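You operate a simulated robot arm through the tools that you are given. There is no shell and no other tool.

You run a simulated robot arm. Do the job below in one go: nothing can be reset, and whatever is moved stays where it is left.

## Task
Brush out the blue wheel's rim, then dress its sidewall strip.
Fine: blue brush for the grit, black pad and black tin for the dressing; brush and pad go back. Set down upright: stubby brush, pad. A coat counts when it lies all over at full strength: go over it till it gets no stronger. What is to be rubbed or washed off counts as gone when no trace of it is left.

It is judged by the outcome, as a careful person would: the job done as asked, and still so three seconds after it is handed in. It fails if anything else is knocked over, pushed out of place, dropped, spilled or broken.

## Robot
A 6-joint arm with a two-finger gripper, fixed in place. Base frame: the origin is at the foot of the arm, x ahead of it, y to its left, z up; the work surface is at about z = 83.4. Lengths are in cm, angles in degrees, forces in N, time in s.
Its first joint turns from -166.0 to 166.0 degrees. Payload 2.45 kg.
The TCP is the grasp point between the finger pads, 2 cm short of the fingertips. In the tool frame z runs along the fingers and y along their closing line. Largest opening 14 cm; the body of the gripper starts 16.8 cm behind the TCP.
Orientation is that of the tool frame in the base frame, as a unit quaternion [w, x, y, z]. With the fingers straight down and closing along the base's y, the tool's x points along the base's -x, its y along +y and its z along -z.

## Interface
- The arm moves only by the tool step_arm. Its argument "targets" is a list of rows, each a list of 7 numbers: the shift along the tool's x, y, z in units of 20 mm (1.0 is 20 mm), then the turn, a rotation vector about the tool's x, y, z in units of 5 degrees (1.0 is 5 degrees), then the opening in per cent of the stroke, from 0 (shut) to 100 (fully open). In form: [[dx, dy, dz, ax, ay, az, fingers], ...]. A call has 1 to 20 rows; each row shifts and turns the commanded pose from where the row before left it, along the tool's axes as they then stand. A call with a number of a shift or a turn outside -1 to 1 is refused whole. A row lasts 0.2 s, in which the tool goes at most 5 cm and 8.6 degrees; a call with a longer step from one row to the next is refused whole, and so is a gripper value outside its range. A pose out of reach is approached as far as the arm can. The call stops where the force on the tool passes 50 N (or 10 N more than at its start, if that is more) or the arm is blocked; 0.2 s more then pass. Each finger travels about 4.5 cm/s and halts on what it meets, pressing with about 42 N; the grip force reading is that of the motor and also rises with nothing between the fingers. The clock runs only during rows and for 0.2 s after the last one: add rows that do not move to give the fingers time. The reply holds the time, the measured pose of the TCP, the force on the tool along the base axes, the opening and the grip force, in the units named above and with some noise, with the torque about the TCP (base axes, N m) and any sound that the robot's microphone picked up, and new pictures: "views" is both (left out), scene, wrist or none.
- Cameras (640 x 400 px; columns grow to the right, rows downward): "scene" is fixed at [4.94, 64.85, 144.22]; the picture's right is [-0.65, -0.76, 0.00], its down [-0.39, 0.34, -0.86] and it looks along [0.65, -0.56, -0.52] (base axes); focal length 318 px, centre (320, 200). "wrist" rides on the gripper at [7.8, 1.1, -20.9] in the tool frame; the picture's right is [-0.14, 0.99, 0.00], its down [-0.92, -0.13, -0.37] and it looks along [-0.37, -0.05, 0.93] (tool axes); focal length 280 px, centre (320, 200). There is no depth. A picture from a camera that has moved, and an enlarged one, comes with that camera's place and axes in the base frame and with its lens.
- close_up(camera, box): a new picture of the part [left, top, right, bottom] of that camera's present view, enlarged. No time passes.
- finish_job(): hands the job in; it is judged then, once.

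Nothing tells you positions but the pictures and the camera data. Unless the task says otherwise, let go and move clear before handing in.

The tools are called by a JSON object that holds its "method" and its "body". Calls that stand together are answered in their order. step_arm: Moves the arm, as the interface text tells. Its arguments: {"type":"object","properties":{"targets":{"type":"array"},"views":{"type":"string","enum":["both","scene","wrist","none"]}},"required":["targets"]} The other tools are called the same way: close_up (camera, box) takes an enlarged picture of a part of a camera's view; finish_job () hands the job in.

At the start:

```text
time: 0.0
eef_pos: [75.5, 21.96, 113.25]
orientation: [0.0, 0.0, 1.0, 0.0]
ft_force: [0.3, -0.4, 0.1]
torque: [0.0, 0.01, 0.03]
opening: 13.98
grip_force: 0.0
```

scene: 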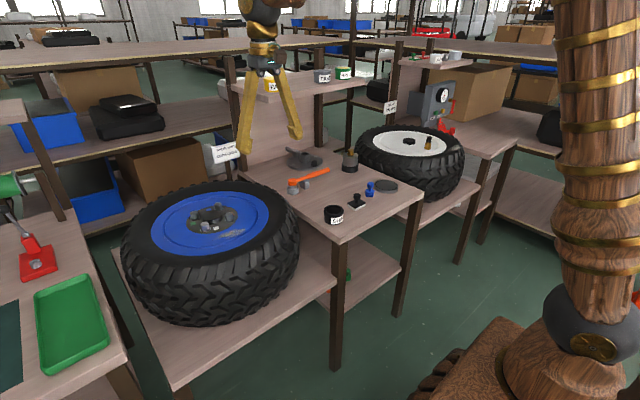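
wrist: 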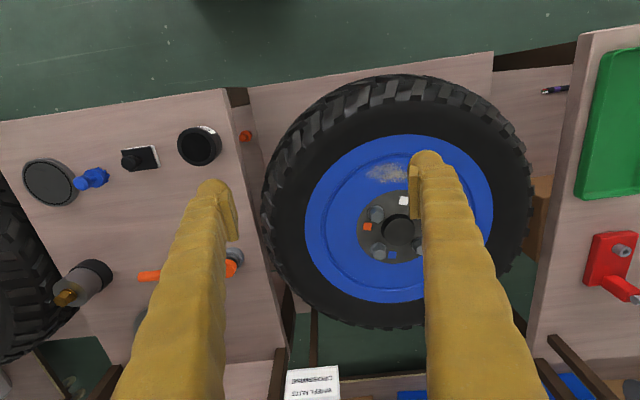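

I see a blue-rimmed wheel on a bench, with a small table beside it holding a black tin, a black pad, a blue brush and other items. I'll look closer at these before moving.

{"method": "close_up", "body": {"camera": "scene", "box": [260, 130, 440, 240]}}

{"method": "close_up", "body": {"camera": "scene", "box": [110, 160, 310, 330]}}

{"method": "close_up", "body": {"camera": "wrist", "box": [0, 90, 260, 350]}}

{"method": "close_up", "body": {"camera": "wrist", "box": [250, 60, 550, 340]}}

{"method": "close_up", "body": {"camera": "scene", "box": [200, 30, 480, 200]}}

```text
3.56 times, centred on (350, 185) of scene
camera zoom: at [4.94, 64.85, 144.22], right [-0.65, -0.76, 0.0], down [-0.39, 0.34, -0.86], along [0.65, -0.56, -0.52], focal length 1129 px, centre (213, 253)
```

zoom: 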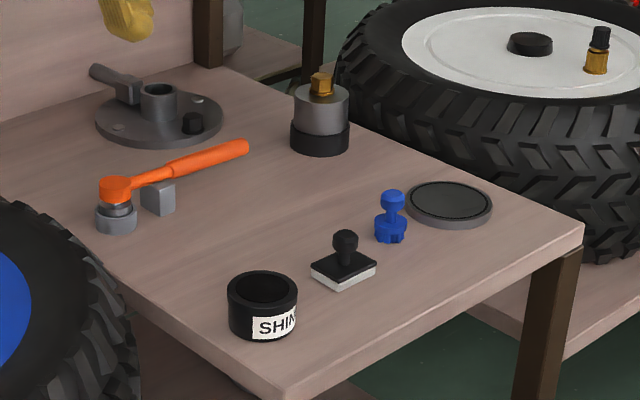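

```text
2.35 times, centred on (210, 245) of scene
camera zoom: at [4.94, 64.85, 144.22], right [-0.65, -0.76, 0.0], down [-0.39, 0.34, -0.86], along [0.65, -0.56, -0.52], focal length 747 px, centre (579, 94)
```

zoom: 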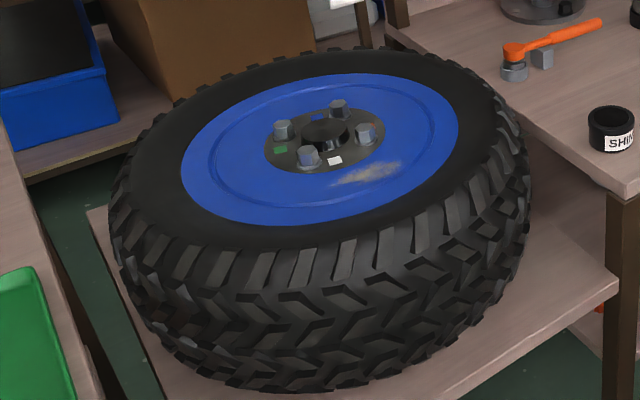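

```text
1.54 times, centred on (130, 220) of wrist
camera zoom: at [67.69, 23.09, 134.3], right [0.14, 0.99, 0.0], down [0.92, -0.13, 0.37], along [0.37, -0.05, -0.93], focal length 431 px, centre (612, 169)
```

zoom: 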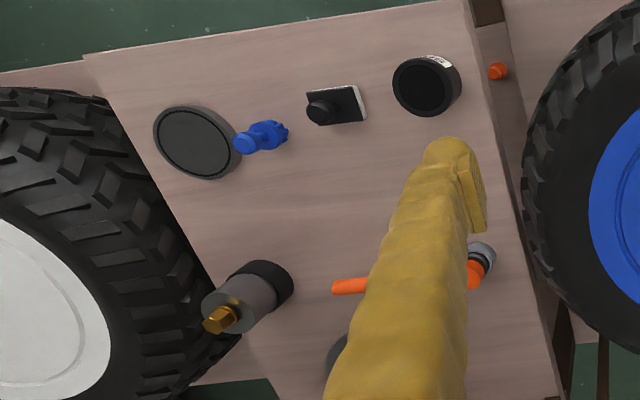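

```text
1.43 times, centred on (400, 200) of wrist
camera zoom: at [67.69, 23.09, 134.3], right [0.14, 0.99, 0.0], down [0.92, -0.13, 0.37], along [0.37, -0.05, -0.93], focal length 401 px, centre (206, 200)
```

zoom: 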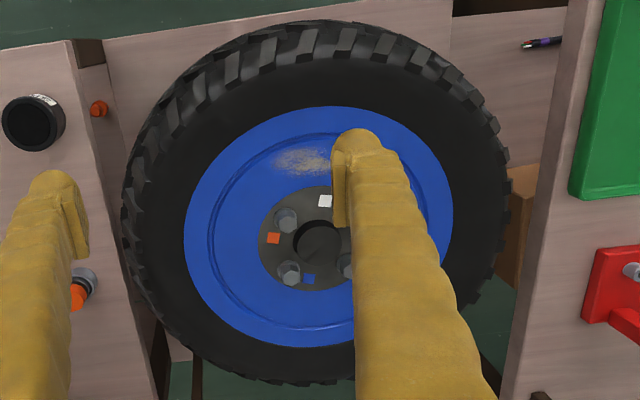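

```text
2.29 times, centred on (340, 115) of scene
camera zoom: at [4.94, 64.85, 144.22], right [-0.65, -0.76, 0.0], down [-0.39, 0.34, -0.86], along [0.65, -0.56, -0.52], focal length 726 px, centre (274, 394)
```

zoom: 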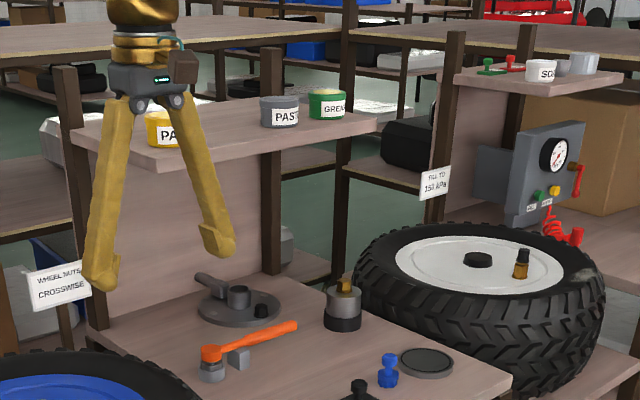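

The rim grit shows up at about (84, 34). I can't make out the sidewall strip yet, so I'll shift the wrist camera over the near side of the wheel for a better look.

{"method": "step_arm", "body": {"targets": [[0.8, 1, 0, 0, 0, 0, 100], [0.8, 1, 0, 0, 0, 0, 100], [0.8, 1, 0, 0, 0, 0, 100], [0.8, 1, 0, 0, 0, 0, 100], [0.8, 1, 0, 0, 0, 0, 100], [0, 0.5, 0, 0, 0, 0, 100], [0, 0, 0, 0, 0, 0, 100]], "views": "both"}}

```text
time: 1.6
eef_pos: [67.57, 32.9, 113.39]
orientation: [0.0, 0.0, 1.0, 0.001]
ft_force: [0.0, 1.1, 0.2]
torque: [-0.02, 0.0, -0.02]
opening: 14.02
grip_force: 0.1
camera wrist: at [59.75, 34.08, 134.35], right [0.14, 0.99, 0.0], down [0.92, -0.13, 0.37], along [0.36, -0.05, -0.93], focal length 280 px, centre (320, 200)
```

scene: 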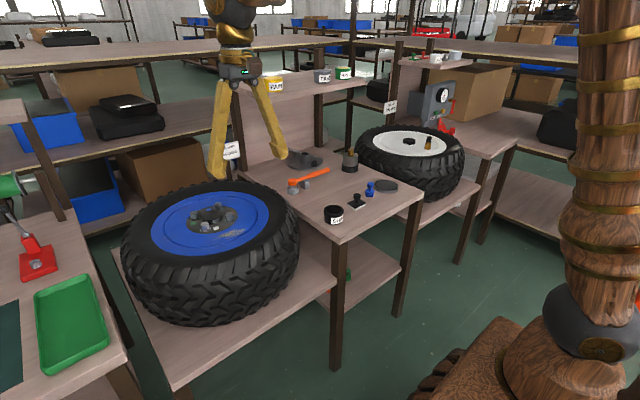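
wrist: 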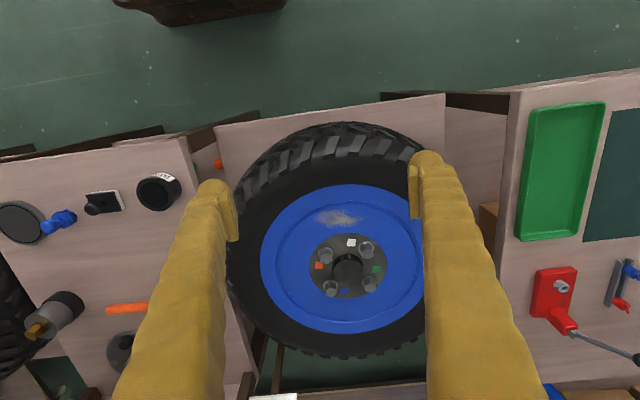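

{"method": "close_up", "body": {"camera": "wrist", "box": [220, 110, 440, 250]}}

{"method": "close_up", "body": {"camera": "wrist", "box": [220, 230, 440, 370]}}

{"method": "close_up", "body": {"camera": "wrist", "box": [0, 150, 220, 290]}}

{"method": "close_up", "body": {"camera": "scene", "box": [115, 175, 305, 295]}}

```text
2.86 times, centred on (330, 180) of wrist
camera zoom: at [59.75, 34.08, 134.35], right [0.14, 0.99, 0.0], down [0.92, -0.13, 0.37], along [0.36, -0.05, -0.93], focal length 801 px, centre (291, 257)
```

zoom: 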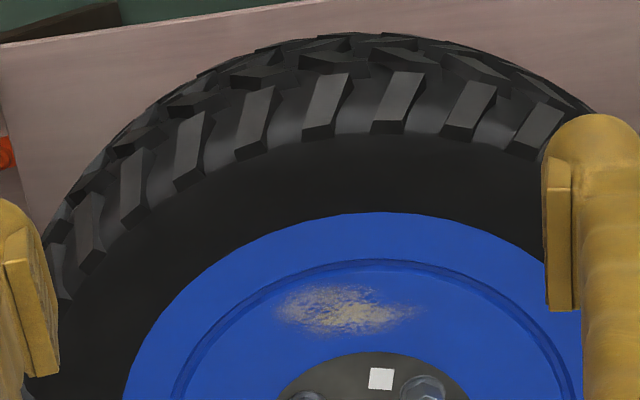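

```text
2.86 times, centred on (330, 300) of wrist
camera zoom: at [59.75, 34.08, 134.35], right [0.14, 0.99, 0.0], down [0.92, -0.13, 0.37], along [0.36, -0.05, -0.93], focal length 801 px, centre (291, -86)
```

zoom: 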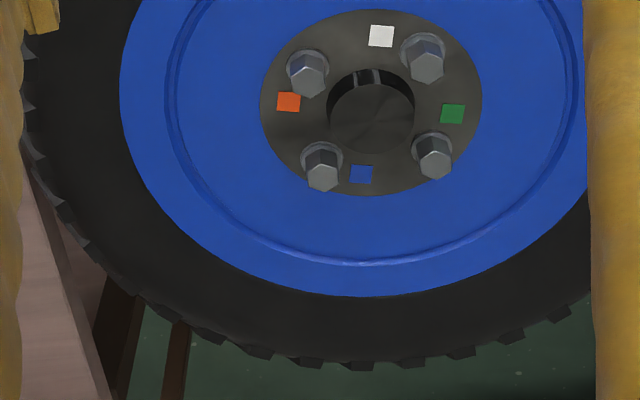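

```text
2.86 times, centred on (110, 220) of wrist
camera zoom: at [59.75, 34.08, 134.35], right [0.14, 0.99, 0.0], down [0.92, -0.13, 0.37], along [0.36, -0.05, -0.93], focal length 801 px, centre (920, 143)
```

zoom: 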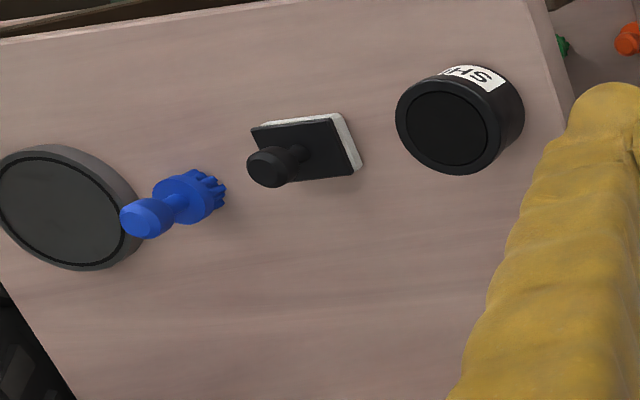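

```text
3.33 times, centred on (210, 235) of scene
camera zoom: at [4.94, 64.85, 144.22], right [-0.65, -0.76, 0.0], down [-0.39, 0.34, -0.86], along [0.65, -0.56, -0.52], focal length 1058 px, centre (687, 83)
```

zoom: 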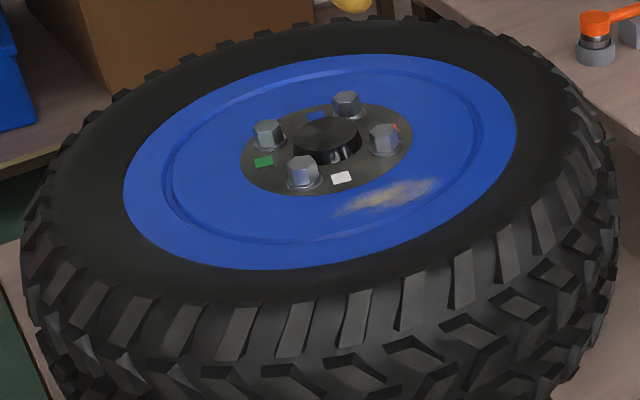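

The near sidewall looks uniformly black from here. I'll zoom in harder on the sidewall for a faint strip, and on the tin and pad to judge their size.

{"method": "close_up", "body": {"camera": "wrist", "box": [310, 145, 420, 215]}}

{"method": "close_up", "body": {"camera": "wrist", "box": [230, 145, 340, 215]}}

{"method": "close_up", "body": {"camera": "scene", "box": [120, 225, 220, 285]}}

{"method": "close_up", "body": {"camera": "scene", "box": [210, 190, 310, 255]}}

{"method": "close_up", "body": {"camera": "wrist", "box": [120, 160, 190, 220]}}

{"method": "close_up", "body": {"camera": "scene", "box": [310, 170, 410, 235]}}

```text
5.71 times, centred on (365, 180) of wrist
camera zoom: at [59.75, 34.08, 134.35], right [0.14, 0.99, 0.0], down [0.92, -0.13, 0.37], along [0.36, -0.05, -0.93], focal length 1602 px, centre (63, 314)
```

zoom: 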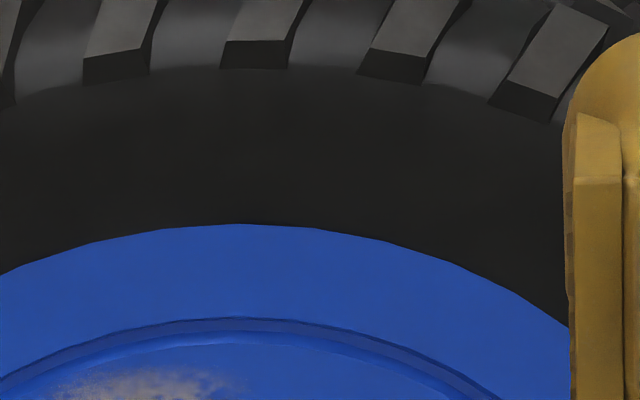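

```text
5.71 times, centred on (285, 180) of wrist
camera zoom: at [59.75, 34.08, 134.35], right [0.14, 0.99, 0.0], down [0.92, -0.13, 0.37], along [0.36, -0.05, -0.93], focal length 1602 px, centre (520, 314)
```

zoom: 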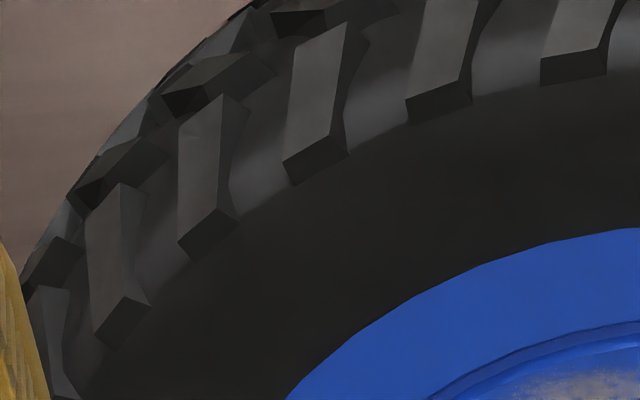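

```text
6.40 times, centred on (170, 255) of scene
camera zoom: at [4.94, 64.85, 144.22], right [-0.65, -0.76, 0.0], down [-0.39, 0.34, -0.86], along [0.65, -0.56, -0.52], focal length 2032 px, centre (1280, -152)
```

zoom: 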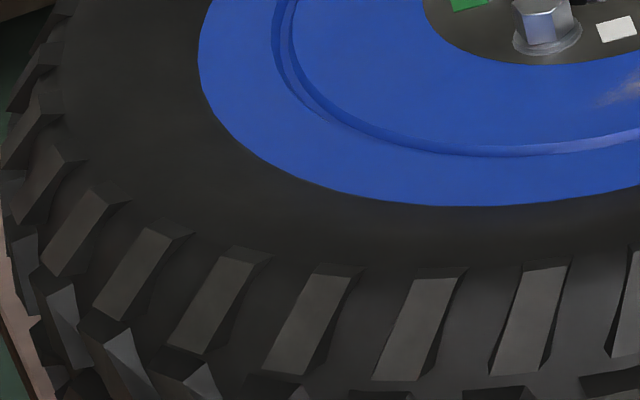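

```text
6.15 times, centred on (260, 222) of scene
camera zoom: at [4.94, 64.85, 144.22], right [-0.65, -0.76, 0.0], down [-0.39, 0.34, -0.86], along [0.65, -0.56, -0.52], focal length 1954 px, centre (689, 62)
```

zoom: 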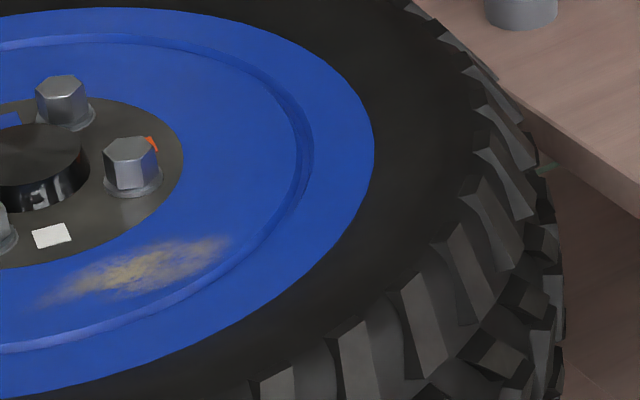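

```text
6.67 times, centred on (155, 190) of wrist
camera zoom: at [59.75, 34.08, 134.35], right [0.14, 0.99, 0.0], down [0.92, -0.13, 0.37], along [0.36, -0.05, -0.93], focal length 1869 px, centre (1420, 267)
```

zoom: 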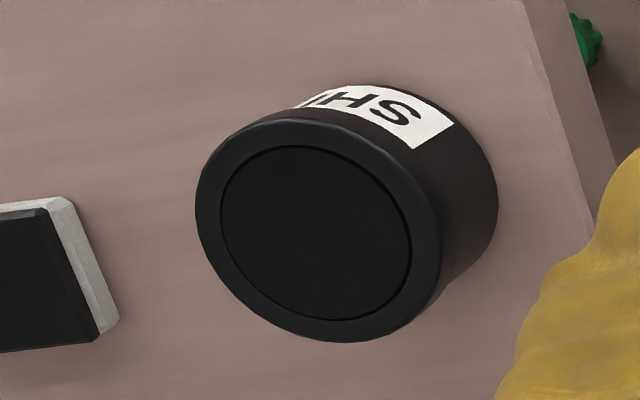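

```text
6.15 times, centred on (360, 202) of scene
camera zoom: at [4.94, 64.85, 144.22], right [-0.65, -0.76, 0.0], down [-0.39, 0.34, -0.86], along [0.65, -0.56, -0.52], focal length 1954 px, centre (74, 185)
```

zoom: 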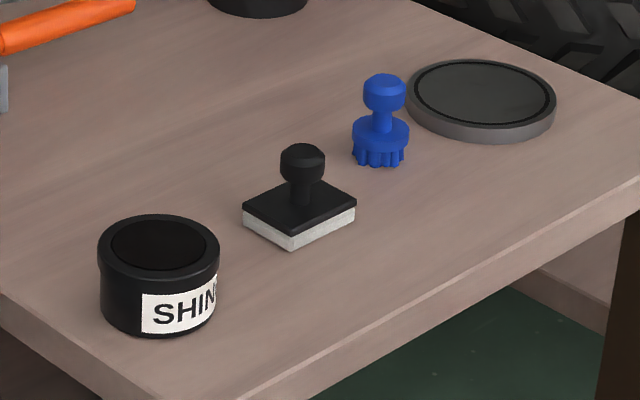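

The tin is open and filled with black dressing almost to its rim. I still need to find the strip, so I'll lower the camera beside the near sidewall, staying clear of the tread.

{"method": "step_arm", "body": {"targets": [[1, 0, 0.5, 0, 0, 0, 100], [1, 0, 1, 0, 0, 0, 100], [1, 0, 1, 0, 0, 0, 100], [0.5, 0, 1, 0, 0, 0, 100], [0, 0, 1, 0, 0, 0, 100], [0, 0, 1, 0, 0, 0, 100], [0, 0, 0, 0, 0, 0, 100]], "views": "wrist"}}

```text
time: 3.2
eef_pos: [60.45, 32.82, 102.31]
orientation: [0.0, -0.001, 1.0, -0.001]
ft_force: [-0.4, 0.2, -0.3]
torque: [-0.01, -0.01, 0.01]
opening: 13.98
grip_force: 0.1
camera wrist: at [52.64, 33.98, 123.32], right [0.14, 0.99, 0.0], down [0.92, -0.13, 0.37], along [0.37, -0.05, -0.93], focal length 280 px, centre (320, 200)
```

wrist: 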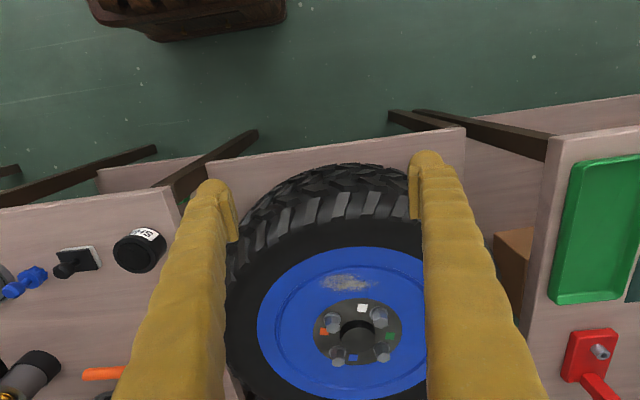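

{"method": "close_up", "body": {"camera": "wrist", "box": [225, 180, 425, 305]}}

{"method": "close_up", "body": {"camera": "wrist", "box": [290, 200, 410, 275]}}

{"method": "close_up", "body": {"camera": "wrist", "box": [0, 210, 190, 310]}}

```text
3.20 times, centred on (325, 242) of wrist
camera zoom: at [52.64, 33.98, 123.32], right [0.14, 0.99, 0.0], down [0.92, -0.13, 0.37], along [0.37, -0.05, -0.93], focal length 897 px, centre (304, 64)
```

zoom: 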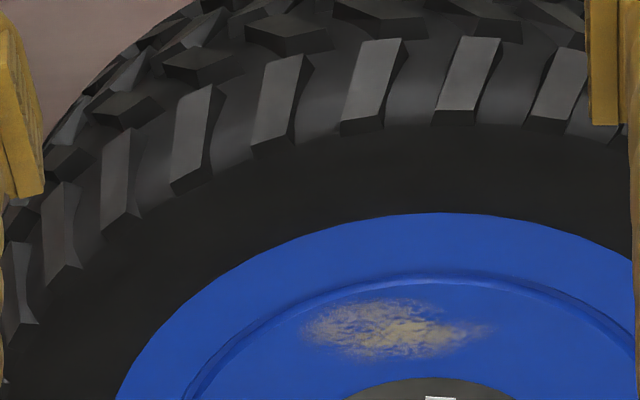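

```text
5.33 times, centred on (350, 238) of wrist
camera zoom: at [52.64, 33.98, 123.32], right [0.14, 0.99, 0.0], down [0.92, -0.13, 0.37], along [0.37, -0.05, -0.93], focal length 1495 px, centre (160, 0)
```

zoom: 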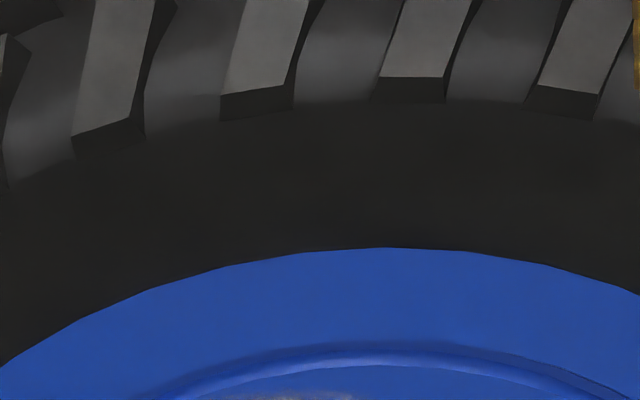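

```text
3.37 times, centred on (95, 260) of wrist
camera zoom: at [52.64, 33.98, 123.32], right [0.14, 0.99, 0.0], down [0.92, -0.13, 0.37], along [0.37, -0.05, -0.93], focal length 944 px, centre (1078, -2)
```

zoom: 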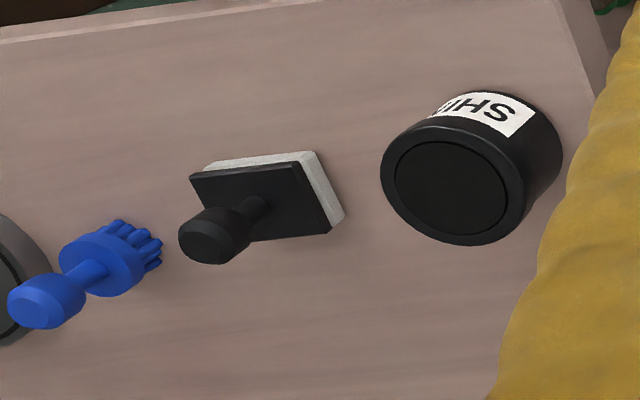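

Judging from the views so far, the table top is near z≈78. On it, the brush knob is near (77.8, -24.2, 83), the pad knob near (75.6, -14.5, 82.5) and the tin mouth near (74.7, -1.3, 82). I'll travel over towards the brush and check these positions up close.

{"method": "step_arm", "body": {"targets": [[0, -1, -0.5, 0, 0, 0, 100], [0, -1, -0.5, 0, 0, 0, 100], [-0.2, -1, 0, 0, 0, 0, 100], [-0.2, -1, 0, 0, 0, 0, 100], [-0.2, -1, 0, 0, 0, 0, 100], [-0.2, -1, 0, 0, 0, 0, 100], [-0.2, -1, 0, 0, 0, 0, 100], [-0.2, -1, 0, 0, 0, 0, 100], [-0.2, -1, 0, 0, 0, 0, 100], [-0.2, -1, 0, 0, 0, 0, 90], [-0.2, -1, 0, 0, 0, 0, 80], [-0.2, -1, 0, 0, 0, 0, 70], [-0.2, -1, 0, 0, 0, 0, 60], [-0.2, -1, 0, 0, 0, 0, 55], [-0.2, -1, 0, 0, 0, 0, 50], [-0.2, -1, 0, 0, 0, 0, 50], [-0.2, -1, 0, 0, 0, 0, 50], [-0.2, -1, 0, 0, 0, 0, 50], [-0.2, -1, 0, 0, 0, 0, 50], [-0.2, -1, 0, 0, 0, 0, 50]], "views": "wrist"}}

```text
time: 7.4
eef_pos: [67.73, -7.13, 104.29]
orientation: [0.0, 0.0, 1.0, 0.0]
ft_force: [-0.1, -0.4, -0.3]
torque: [0.0, 0.0, -0.04]
opening: 7.0
grip_force: 0.1
camera wrist: at [59.89, -5.95, 125.32], right [0.14, 0.99, 0.0], down [0.92, -0.13, 0.37], along [0.37, -0.05, -0.93], focal length 280 px, centre (320, 200)
```

wrist: 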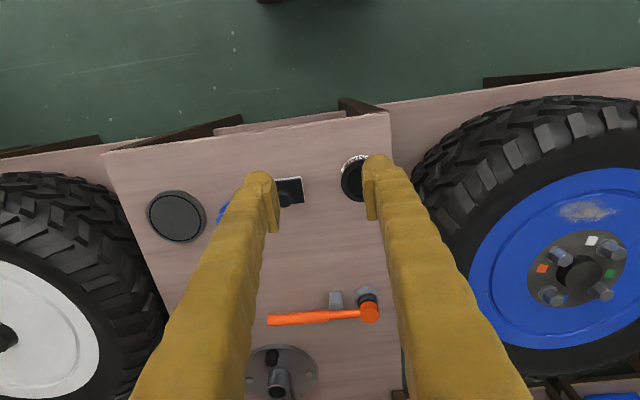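

{"method": "step_arm", "body": {"targets": [[-0.1, -1, 0.2, 0, 0, 0, 50], [-0.1, -1, 0.2, 0, 0, 0, 50], [-0.1, -1, 0.2, 0, 0, 0, 50], [-0.1, -1, 0.2, 0, 0, 0, 50], [-0.1, -1, 0.2, 0, 0, 0, 50], [-0.1, -1, 0.2, 0, 0, 0, 50], [-0.1, -1, 0.2, 0, 0, 0, 50], [-0.1, -1, 0.2, 0, 0, 0, 50], [-0.1, -0.5, 0.2, 0, 0, 0, 50], [0, 0, 0, 0, 0, 0, 50]], "views": "wrist"}}

{"method": "close_up", "body": {"camera": "wrist", "box": [220, 130, 420, 255]}}

{"method": "close_up", "body": {"camera": "scene", "box": [310, 130, 430, 205]}}

{"method": "close_up", "body": {"camera": "scene", "box": [120, 180, 300, 292]}}

```text
time: 9.6
eef_pos: [69.68, -24.21, 100.75]
orientation: [0.0, -0.001, 1.0, 0.0]
ft_force: [-0.5, 0.2, -0.3]
torque: [0.01, 0.0, -0.03]
opening: 7.01
grip_force: 0.2
camera wrist: at [61.73, -22.97, 121.73], right [0.14, 0.99, 0.0], down [0.92, -0.13, 0.37], along [0.37, -0.05, -0.93], focal length 280 px, centre (320, 200)
```

wrist: 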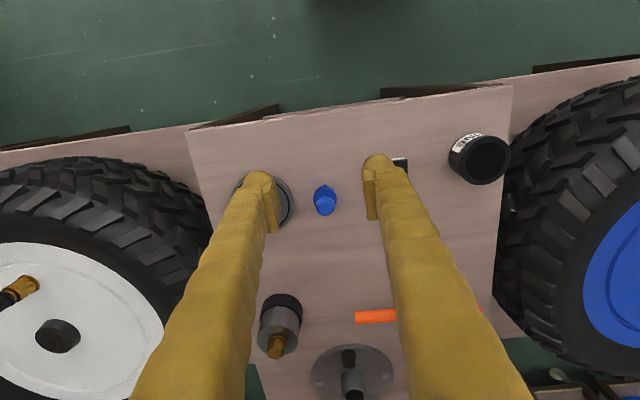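

```text
3.20 times, centred on (320, 192) of wrist
camera zoom: at [61.73, -22.97, 121.73], right [0.14, 0.99, 0.0], down [0.92, -0.13, 0.37], along [0.37, -0.05, -0.93], focal length 897 px, centre (320, 224)
```

zoom: 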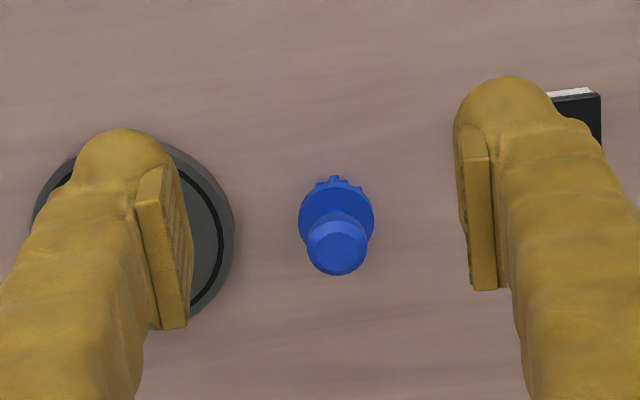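

```text
5.33 times, centred on (370, 168) of scene
camera zoom: at [4.94, 64.85, 144.22], right [-0.65, -0.76, 0.0], down [-0.39, 0.34, -0.86], along [0.65, -0.56, -0.52], focal length 1693 px, centre (53, 373)
```

zoom: 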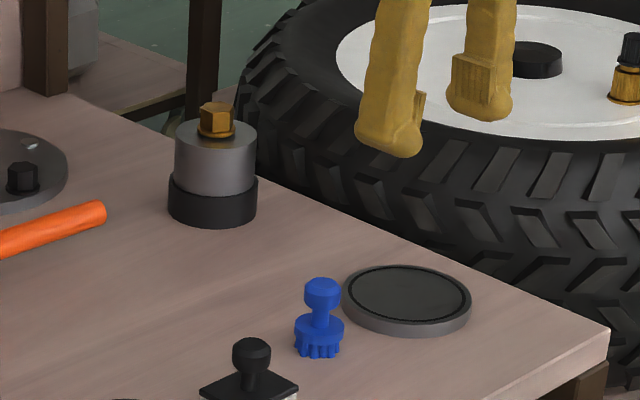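

```text
3.56 times, centred on (210, 236) of scene
camera zoom: at [4.94, 64.85, 144.22], right [-0.65, -0.76, 0.0], down [-0.39, 0.34, -0.86], along [0.65, -0.56, -0.52], focal length 1129 px, centre (711, 72)
```

zoom: 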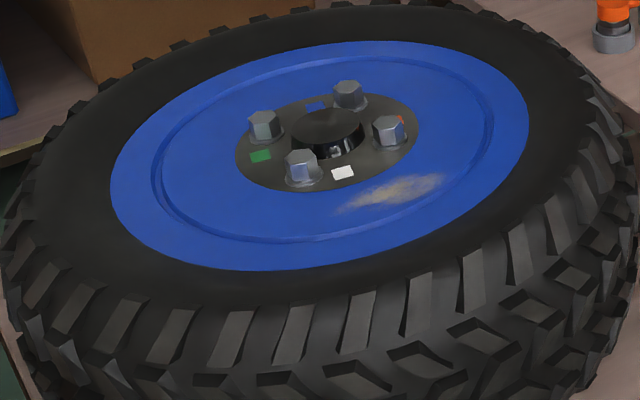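

The brush stands at about (77.7, -24.4) with its knob centre near z≈82.7. I'll move above it and check the alignment before going down.

{"method": "step_arm", "body": {"targets": [[-1, -0.12, 0.5, 0, 0, 0, 50], [-1, 0, 0.5, 0, 0, 0, 50], [-1, 0, 1, 0, 0, 0, 50], [-1, 0, 1, 0, 0, 0, 50], [0, 0, 1, 0, 0, 0, 50], [0, 0, 1, 0, 0, 0, 50], [0, 0, 0, 0, 0, 0, 50]], "views": "both"}}

{"method": "close_up", "body": {"camera": "wrist", "box": [220, 130, 420, 255]}}

{"method": "close_up", "body": {"camera": "scene", "box": [330, 130, 430, 205]}}

```text
time: 11.2
eef_pos: [77.44, -24.46, 90.71]
orientation: [0.0, 0.0, 1.0, -0.001]
ft_force: [-0.7, -0.3, 0.4]
torque: [-0.01, 0.02, 0.0]
opening: 7.03
grip_force: 0.1
camera wrist: at [69.66, -23.24, 111.71], right [0.14, 0.99, 0.0], down [0.92, -0.13, 0.37], along [0.36, -0.05, -0.93], focal length 280 px, centre (320, 200)
```

scene: 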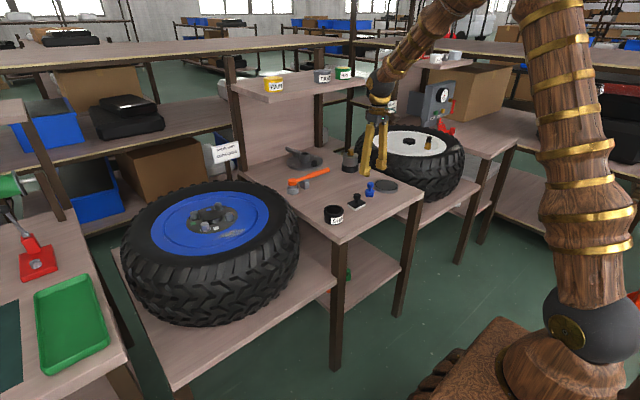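
wrist: 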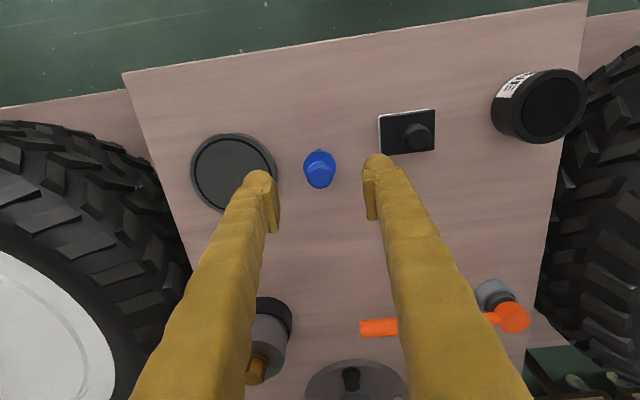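

```text
3.20 times, centred on (320, 192) of wrist
camera zoom: at [69.66, -23.24, 111.71], right [0.14, 0.99, 0.0], down [0.92, -0.13, 0.37], along [0.36, -0.05, -0.93], focal length 897 px, centre (320, 224)
```

zoom: 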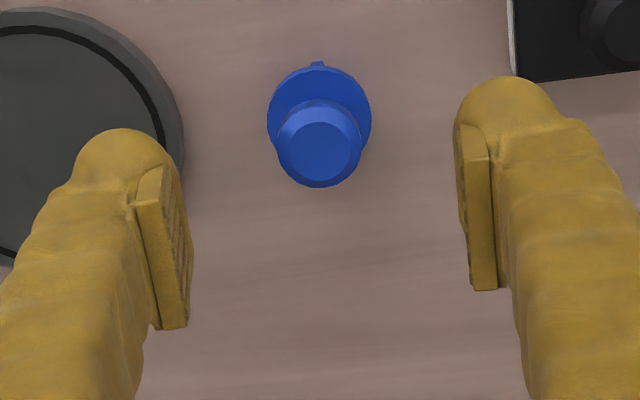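

```text
5.33 times, centred on (380, 168) of scene
camera zoom: at [4.94, 64.85, 144.22], right [-0.65, -0.76, 0.0], down [-0.39, 0.34, -0.86], along [0.65, -0.56, -0.52], focal length 1693 px, centre (0, 373)
```

zoom: 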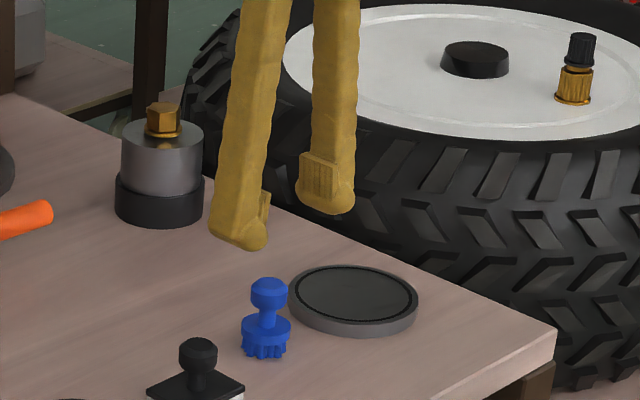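

Alignment looks good. I'll go down to put the fingertips just above the brush's base disc and close on the knob.

{"method": "step_arm", "body": {"targets": [[-0.25, 0, 0.8, 0, 0, 0, 50], [0, 0, 0.8, 0, 0, 0, 50], [0, 0, 0.8, 0, 0, 0, 50], [0, 0, 0.7, 0, 0, 0, 50], [0, 0, 0.6, 0, 0, 0, 50], [0, 0, 0, 0, 0, 0, 50]], "views": "both"}}

{"method": "close_up", "body": {"camera": "scene", "box": [330, 140, 430, 205]}}

{"method": "close_up", "body": {"camera": "wrist", "box": [220, 130, 420, 255]}}

```text
time: 12.6
eef_pos: [78.01, -24.35, 83.15]
orientation: [0.0, 0.001, 1.0, 0.0]
ft_force: [0.3, 0.0, 0.6]
torque: [0.01, 0.01, 0.04]
opening: 7.01
grip_force: 0.1
camera wrist: at [70.17, -23.16, 104.29], right [0.14, 0.99, 0.0], down [0.92, -0.13, 0.37], along [0.37, -0.05, -0.93], focal length 280 px, centre (320, 200)
```

scene: 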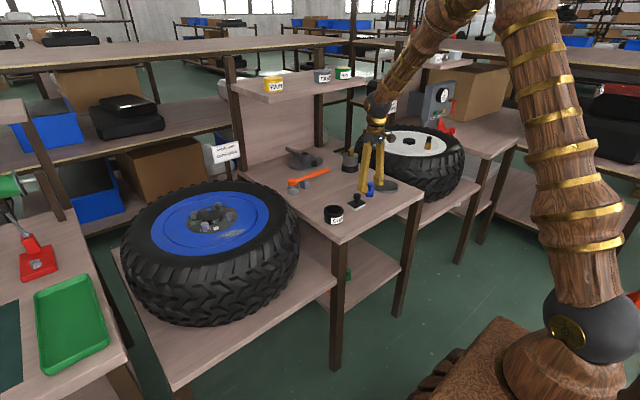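
wrist: 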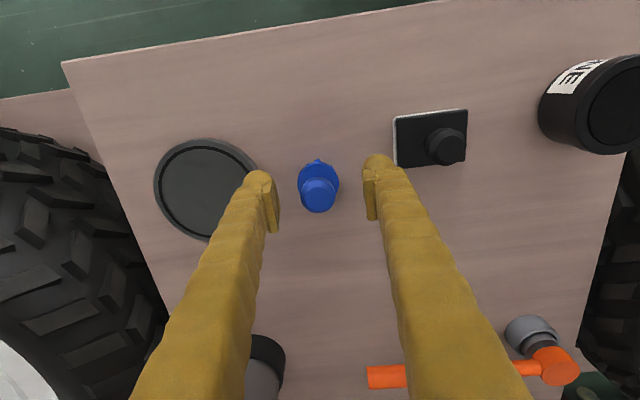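

```text
6.15 times, centred on (380, 172) of scene
camera zoom: at [4.94, 64.85, 144.22], right [-0.65, -0.76, 0.0], down [-0.39, 0.34, -0.86], along [0.65, -0.56, -0.52], focal length 1954 px, centre (-49, 369)
```

zoom: 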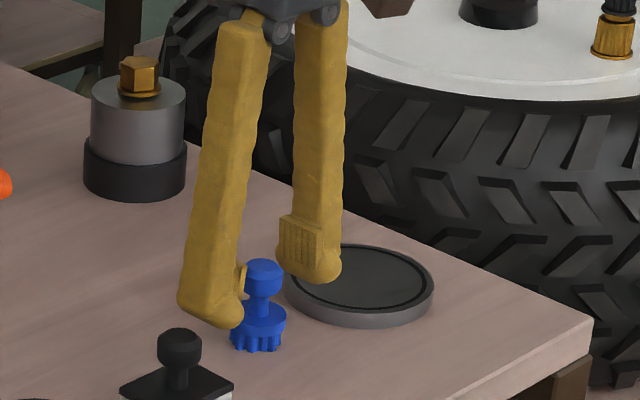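

```text
3.20 times, centred on (320, 192) of wrist
camera zoom: at [70.17, -23.16, 104.29], right [0.14, 0.99, 0.0], down [0.92, -0.13, 0.37], along [0.37, -0.05, -0.93], focal length 897 px, centre (320, 224)
```

zoom: 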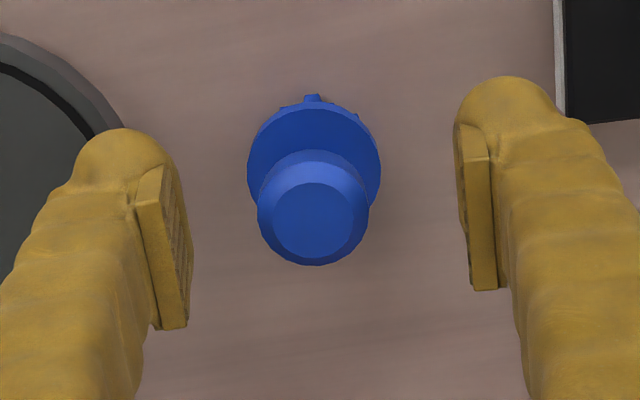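

The brush is centred between the fingers. I'll close the grip now.

{"method": "step_arm", "body": {"targets": [[0, 0, 0, 0, 0, 0, 30], [0, 0, 0, 0, 0, 0, 15], [0, 0, 0, 0, 0, 0, 5], [0, 0, 0, 0, 0, 0, 0], [0, 0, 0, 0, 0, 0, 0], [0, 0, 0, 0, 0, 0, 0]], "views": "wrist"}}

{"method": "close_up", "body": {"camera": "scene", "box": [330, 140, 430, 205]}}

```text
time: 14.0
eef_pos: [77.88, -24.23, 83.39]
orientation: [0.0, 0.0, 1.0, 0.0]
ft_force: [-0.4, 0.4, -0.5]
torque: [-0.02, -0.05, 0.02]
opening: 2.5
grip_force: 41.8
camera wrist: at [70.17, -23.16, 104.3], right [0.14, 0.99, 0.0], down [0.92, -0.13, 0.37], along [0.36, -0.05, -0.93], focal length 280 px, centre (320, 200)
```

wrist: 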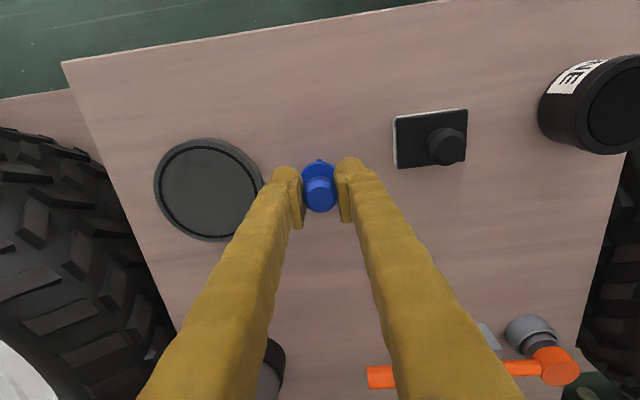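

```text
6.15 times, centred on (380, 172) of scene
camera zoom: at [4.94, 64.85, 144.22], right [-0.65, -0.76, 0.0], down [-0.39, 0.34, -0.86], along [0.65, -0.56, -0.52], focal length 1954 px, centre (-49, 369)
```

zoom: 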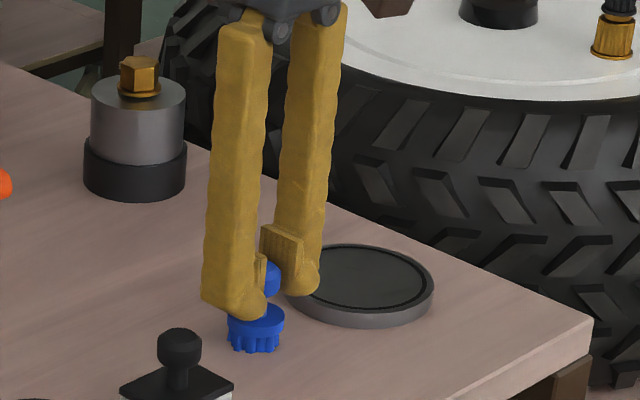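

The brush is held at a 2.5 cm opening. I'll lift it and carry it over to the blue wheel.

{"method": "step_arm", "body": {"targets": [[0, 0, -0.5, 0, 0, 0, 0], [0, 0, -1, 0, 0, 0, 0], [0, 0, -1, 0, 0, 0, 0], [0, 0, -1, 0, 0, 0, 0], [0, 0, -1, 0, 0, 0, 0], [0, 0, -1, 0, 0, 0, 0], [0, 0, -1, 0, 0, 0, 0], [0, 0, -1, 0, 0, 0, 0], [0, 0.5, -1, 0, 0, 0, 0], [0, 1, 0, 0, 0, 0, 0], [0, 1, 0, 0, 0, 0, 0], [0, 1, 0, 0, 0, 0, 0], [0, 1, 0, 0, 0, 0, 0], [0, 1, 0, 0, 0, 0, 0], [0, 1, 0, 0, 0, 0, 0], [0, 1, 0, 0, 0, 0, 0], [0, 1, 0, 0, 0, 0, 0], [0, 1, 0, 0, 0, 0, 0], [0, 1, 0, 0, 0, 0, 0], [0, 1, 0, 0, 0, 0, 0]], "views": "wrist"}}

```text
time: 18.2
eef_pos: [77.98, -1.25, 100.32]
orientation: [0.0, 0.0, 1.0, 0.0]
ft_force: [0.4, -0.4, -1.3]
torque: [0.0, -0.01, 0.0]
opening: 2.49
grip_force: 41.6
camera wrist: at [70.16, -0.09, 121.29], right [0.14, 0.99, 0.0], down [0.92, -0.13, 0.37], along [0.37, -0.05, -0.93], focal length 280 px, centre (320, 200)
```

wrist: 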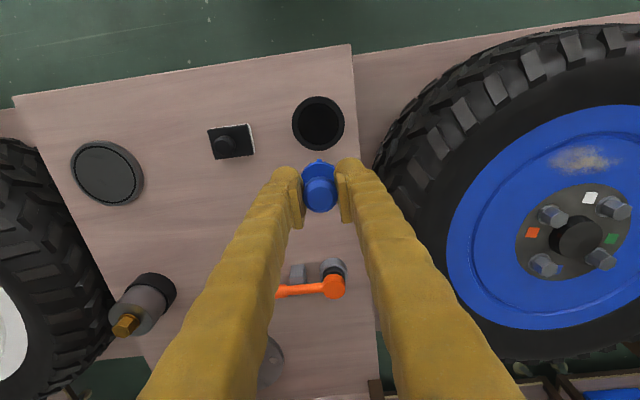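

{"method": "close_up", "body": {"camera": "wrist", "box": [200, 80, 360, 180]}}

{"method": "close_up", "body": {"camera": "wrist", "box": [370, 30, 640, 200]}}

{"method": "step_arm", "body": {"targets": [[0, 1, 0, 0, 0, 0, 0], [0, 1, 0, 0, 0, 0, 0], [0, 1, 0, 0, 0, 0, 0], [0, 1, 0, 0, 0, 0, 0], [0, 1, 0, 0, 0, 0, 0], [0, 1, 0, 0, 0, 0, 0], [0, 1, 0, 0, 0, 0, 0], [0, 1, 0, 0, 0, 0, 0], [0, 1, 0, 0, 0, 0, 0], [0, 1, 0, 0, 0, 0, 0], [0, 1, 0, 0, 0, 0, 0], [0, 1, 0, 0, 0, 0, 0], [0, 1, 0, 0, 0, 0, 0], [0, 1, 0, 0, 0, 0, 0], [0, 1, 0, 0, 0, 0, 0], [0, 1, 0, 0, 0, 0, 0], [0, 1, 0, 0, 0, 0, 0], [0, 0.3, 0, 0, 0, 0, 0], [0, 0, 0, 0, 0, 0, 0]], "views": "both"}}

```text
4.00 times, centred on (280, 130) of wrist
camera zoom: at [70.16, -0.09, 121.29], right [0.14, 0.99, 0.0], down [0.92, -0.13, 0.37], along [0.37, -0.05, -0.93], focal length 1122 px, centre (480, 480)
```

zoom: 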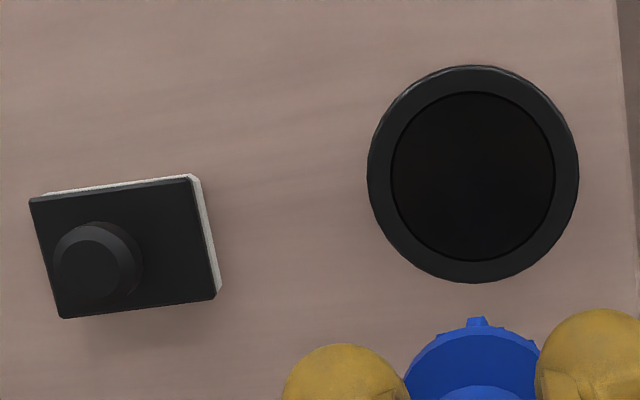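

```text
2.35 times, centred on (505, 115) of wrist
camera zoom: at [70.16, -0.09, 121.29], right [0.14, 0.99, 0.0], down [0.92, -0.13, 0.37], along [0.37, -0.05, -0.93], focal length 660 px, centre (-115, 400)
```

zoom: 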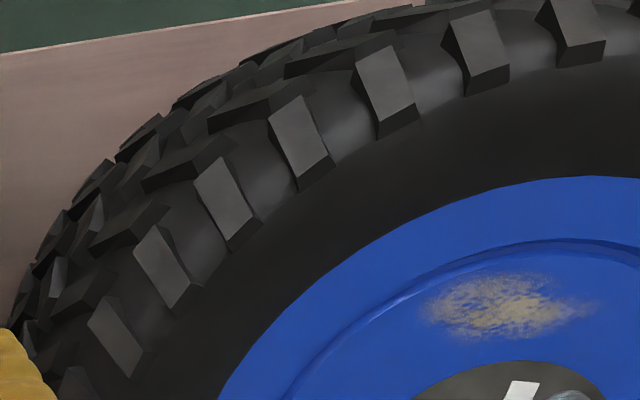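

```text
time: 22.2
eef_pos: [77.97, 33.33, 100.28]
orientation: [0.0, 0.0, 1.0, 0.0]
ft_force: [0.0, 0.7, -0.8]
torque: [0.0, 0.0, -0.02]
opening: 2.48
grip_force: 41.9
camera wrist: at [70.16, 34.45, 121.24], right [0.14, 0.99, 0.0], down [0.92, -0.13, 0.37], along [0.37, -0.05, -0.93], focal length 280 px, centre (320, 200)
```

scene: 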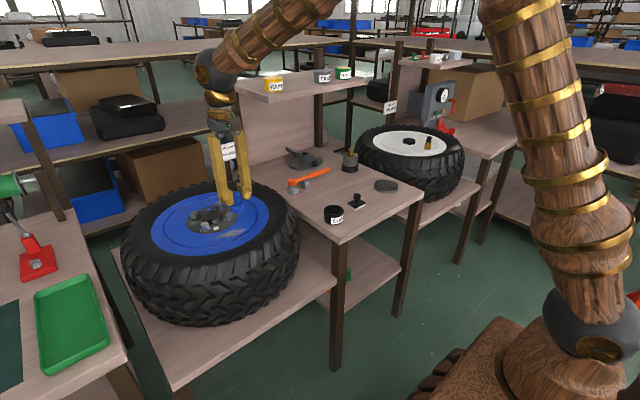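
wrist: 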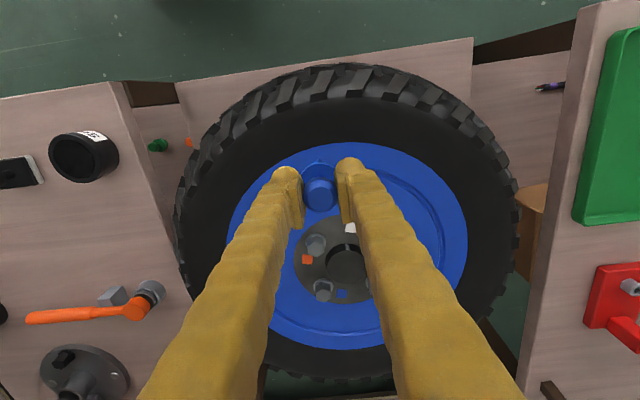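

{"method": "close_up", "body": {"camera": "wrist", "box": [180, 60, 420, 210]}}

{"method": "close_up", "body": {"camera": "wrist", "box": [360, 80, 530, 190]}}

{"method": "close_up", "body": {"camera": "scene", "box": [150, 180, 290, 268]}}

```text
2.67 times, centred on (300, 135) of wrist
camera zoom: at [70.16, 34.45, 121.24], right [0.14, 0.99, 0.0], down [0.92, -0.13, 0.37], along [0.37, -0.05, -0.93], focal length 748 px, centre (373, 373)
```

zoom: 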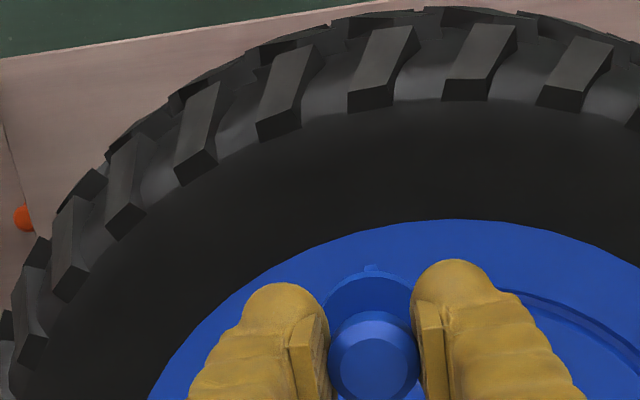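

```text
3.64 times, centred on (445, 135) of wrist
camera zoom: at [70.16, 34.45, 121.24], right [0.14, 0.99, 0.0], down [0.92, -0.13, 0.37], along [0.37, -0.05, -0.93], focal length 1020 px, centre (-134, 436)
```

zoom: 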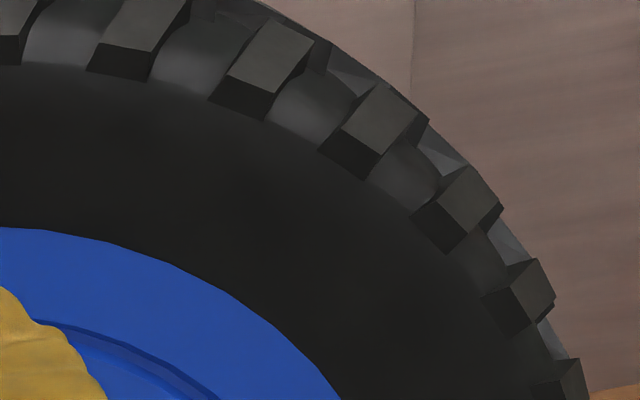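

```text
4.55 times, centred on (220, 224) of scene
camera zoom: at [4.94, 64.85, 144.22], right [-0.65, -0.76, 0.0], down [-0.39, 0.34, -0.86], along [0.65, -0.56, -0.52], focal length 1443 px, centre (774, 91)
```

zoom: 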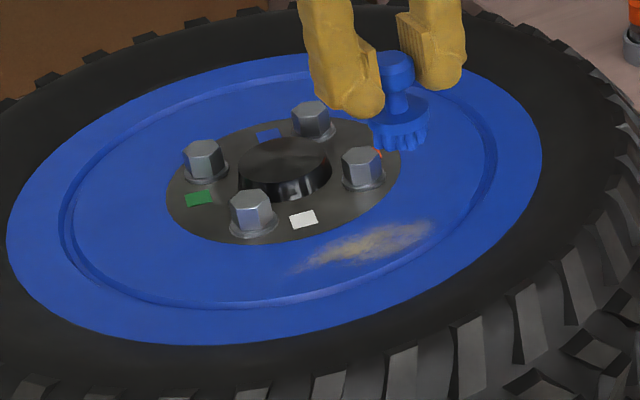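

The grit covers roughly x 82.5–86.5, y 29–39 on the flat rim. I'll move the brush over its centre and go down in small steps to find the contact height.

{"method": "step_arm", "body": {"targets": [[-0.8, 0.1, 0.5, 0, 0, 0, 0], [-0.8, 0.1, 0.8, 0, 0, 0, 0], [-0.8, 0.1, 0.8, 0, 0, 0, 0], [-0.8, 0, 0.8, 0, 0, 0, 0], [0, 0, 0.8, 0, 0, 0, 0], [0, 0, 0.8, 0, 0, 0, 0], [0, 0, 0, 0, 0, 0, 0]], "views": "scene"}}

{"method": "close_up", "body": {"camera": "scene", "box": [180, 180, 280, 245]}}

```text
time: 23.8
eef_pos: [84.38, 33.93, 91.28]
orientation: [0.0, -0.001, 1.0, 0.0]
ft_force: [-0.5, 0.3, 0.1]
torque: [0.01, 0.01, 0.0]
opening: 2.49
grip_force: 41.7
```

scene: 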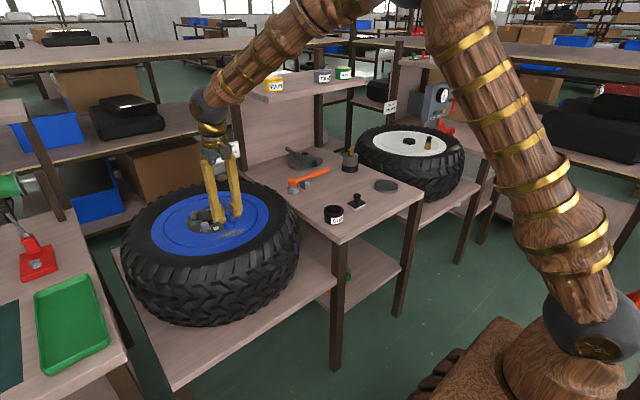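

```text
6.15 times, centred on (230, 212) of scene
camera zoom: at [4.94, 64.85, 144.22], right [-0.65, -0.76, 0.0], down [-0.39, 0.34, -0.86], along [0.65, -0.56, -0.52], focal length 1954 px, centre (874, 123)
```

zoom: 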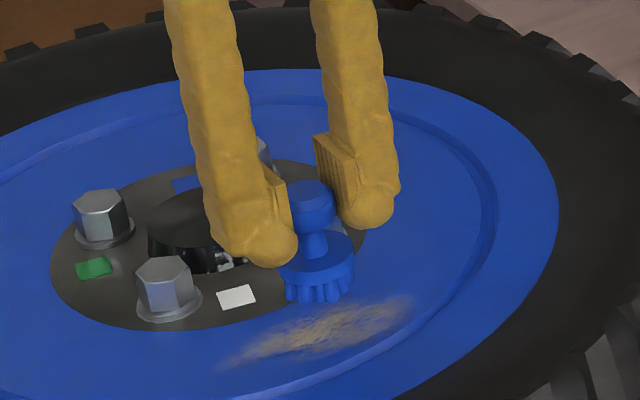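

{"method": "step_arm", "body": {"targets": [[0, 0, 0.3, 0, 0, 0, 0], [0, 0, 0.3, 0, 0, 0, 0], [0, 0, 0.3, 0, 0, 0, 0], [0, 0, 0, 0, 0, 0, 0]], "views": "none"}}

{"method": "step_arm", "body": {"targets": [[0, 0, 0.15, 0, 0, 0, 0], [0, 0, 0, 0, 0, 0, 0]], "views": "none"}}

{"method": "step_arm", "body": {"targets": [[0, 0, 0.15, 0, 0, 0, 0], [0, 0, 0, 0, 0, 0, 0]], "views": "none"}}

{"method": "close_up", "body": {"camera": "scene", "box": [180, 180, 280, 245]}}

```text
time: 24.8
eef_pos: [84.32, 33.95, 89.59]
orientation: [0.0, 0.001, 1.0, 0.0]
ft_force: [1.3, 1.2, -0.5]
torque: [-0.02, 0.01, 0.01]
opening: 2.49
grip_force: 41.2
```

```text
time: 25.4
eef_pos: [84.38, 33.86, 89.14]
orientation: [0.0, 0.0, 1.0, 0.0]
ft_force: [0.6, -0.7, -0.5]
torque: [-0.05, -0.01, 0.02]
opening: 2.51
grip_force: 42.1
```

```text
time: 26.0
eef_pos: [84.37, 33.89, 88.87]
orientation: [0.0, 0.001, 1.0, 0.0]
ft_force: [-0.7, 0.1, -0.8]
torque: [0.01, -0.01, -0.01]
opening: 2.51
grip_force: 42.3
```

```text
6.15 times, centred on (230, 212) of scene
camera zoom: at [4.94, 64.85, 144.22], right [-0.65, -0.76, 0.0], down [-0.39, 0.34, -0.86], along [0.65, -0.56, -0.52], focal length 1954 px, centre (874, 123)
```

zoom: 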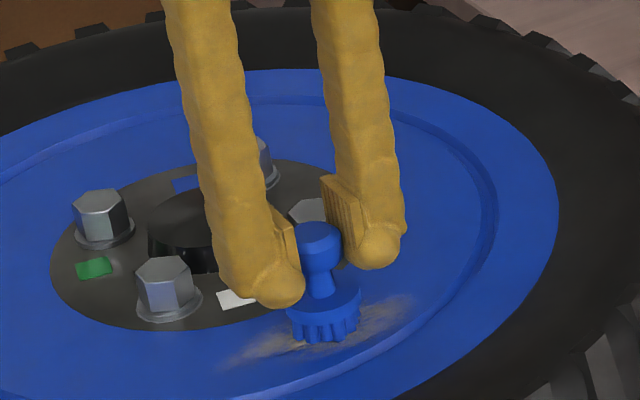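

{"method": "step_arm", "body": {"targets": [[0, 0, 0.12, 0, 0, 0, 0], [0, 0, 0, 0, 0, 0, 0]], "views": "none"}}

{"method": "step_arm", "body": {"targets": [[0, 0, 0.1, 0, 0, 0, 0], [0, 0, 0, 0, 0, 0, 0]], "views": "none"}}

{"method": "step_arm", "body": {"targets": [[0, 0, 0.1, 0, 0, 0, 0], [0, 0, 0, 0, 0, 0, 0]], "views": "none"}}

```text
time: 26.6
eef_pos: [84.38, 33.9, 88.66]
orientation: [0.0, 0.0, 1.0, 0.0]
ft_force: [-2.6, -0.4, 8.0]
torque: [0.08, 0.13, 0.04]
opening: 2.52
grip_force: 42.7
```

```text
time: 27.2
eef_pos: [84.44, 33.93, 88.67]
orientation: [0.001, 0.0, 1.0, 0.0]
ft_force: [-2.5, -0.5, 31.7]
torque: [0.02, -0.04, 0.0]
opening: 2.52
grip_force: 41.6
```

```text
time: 27.8
eef_pos: [84.45, 33.88, 88.32]
orientation: [0.001, 0.0, 1.0, 0.0]
ft_force: [3.9, -0.7, 31.3]
torque: [0.0, -0.28, -0.01]
opening: 2.5
grip_force: 41.7
```

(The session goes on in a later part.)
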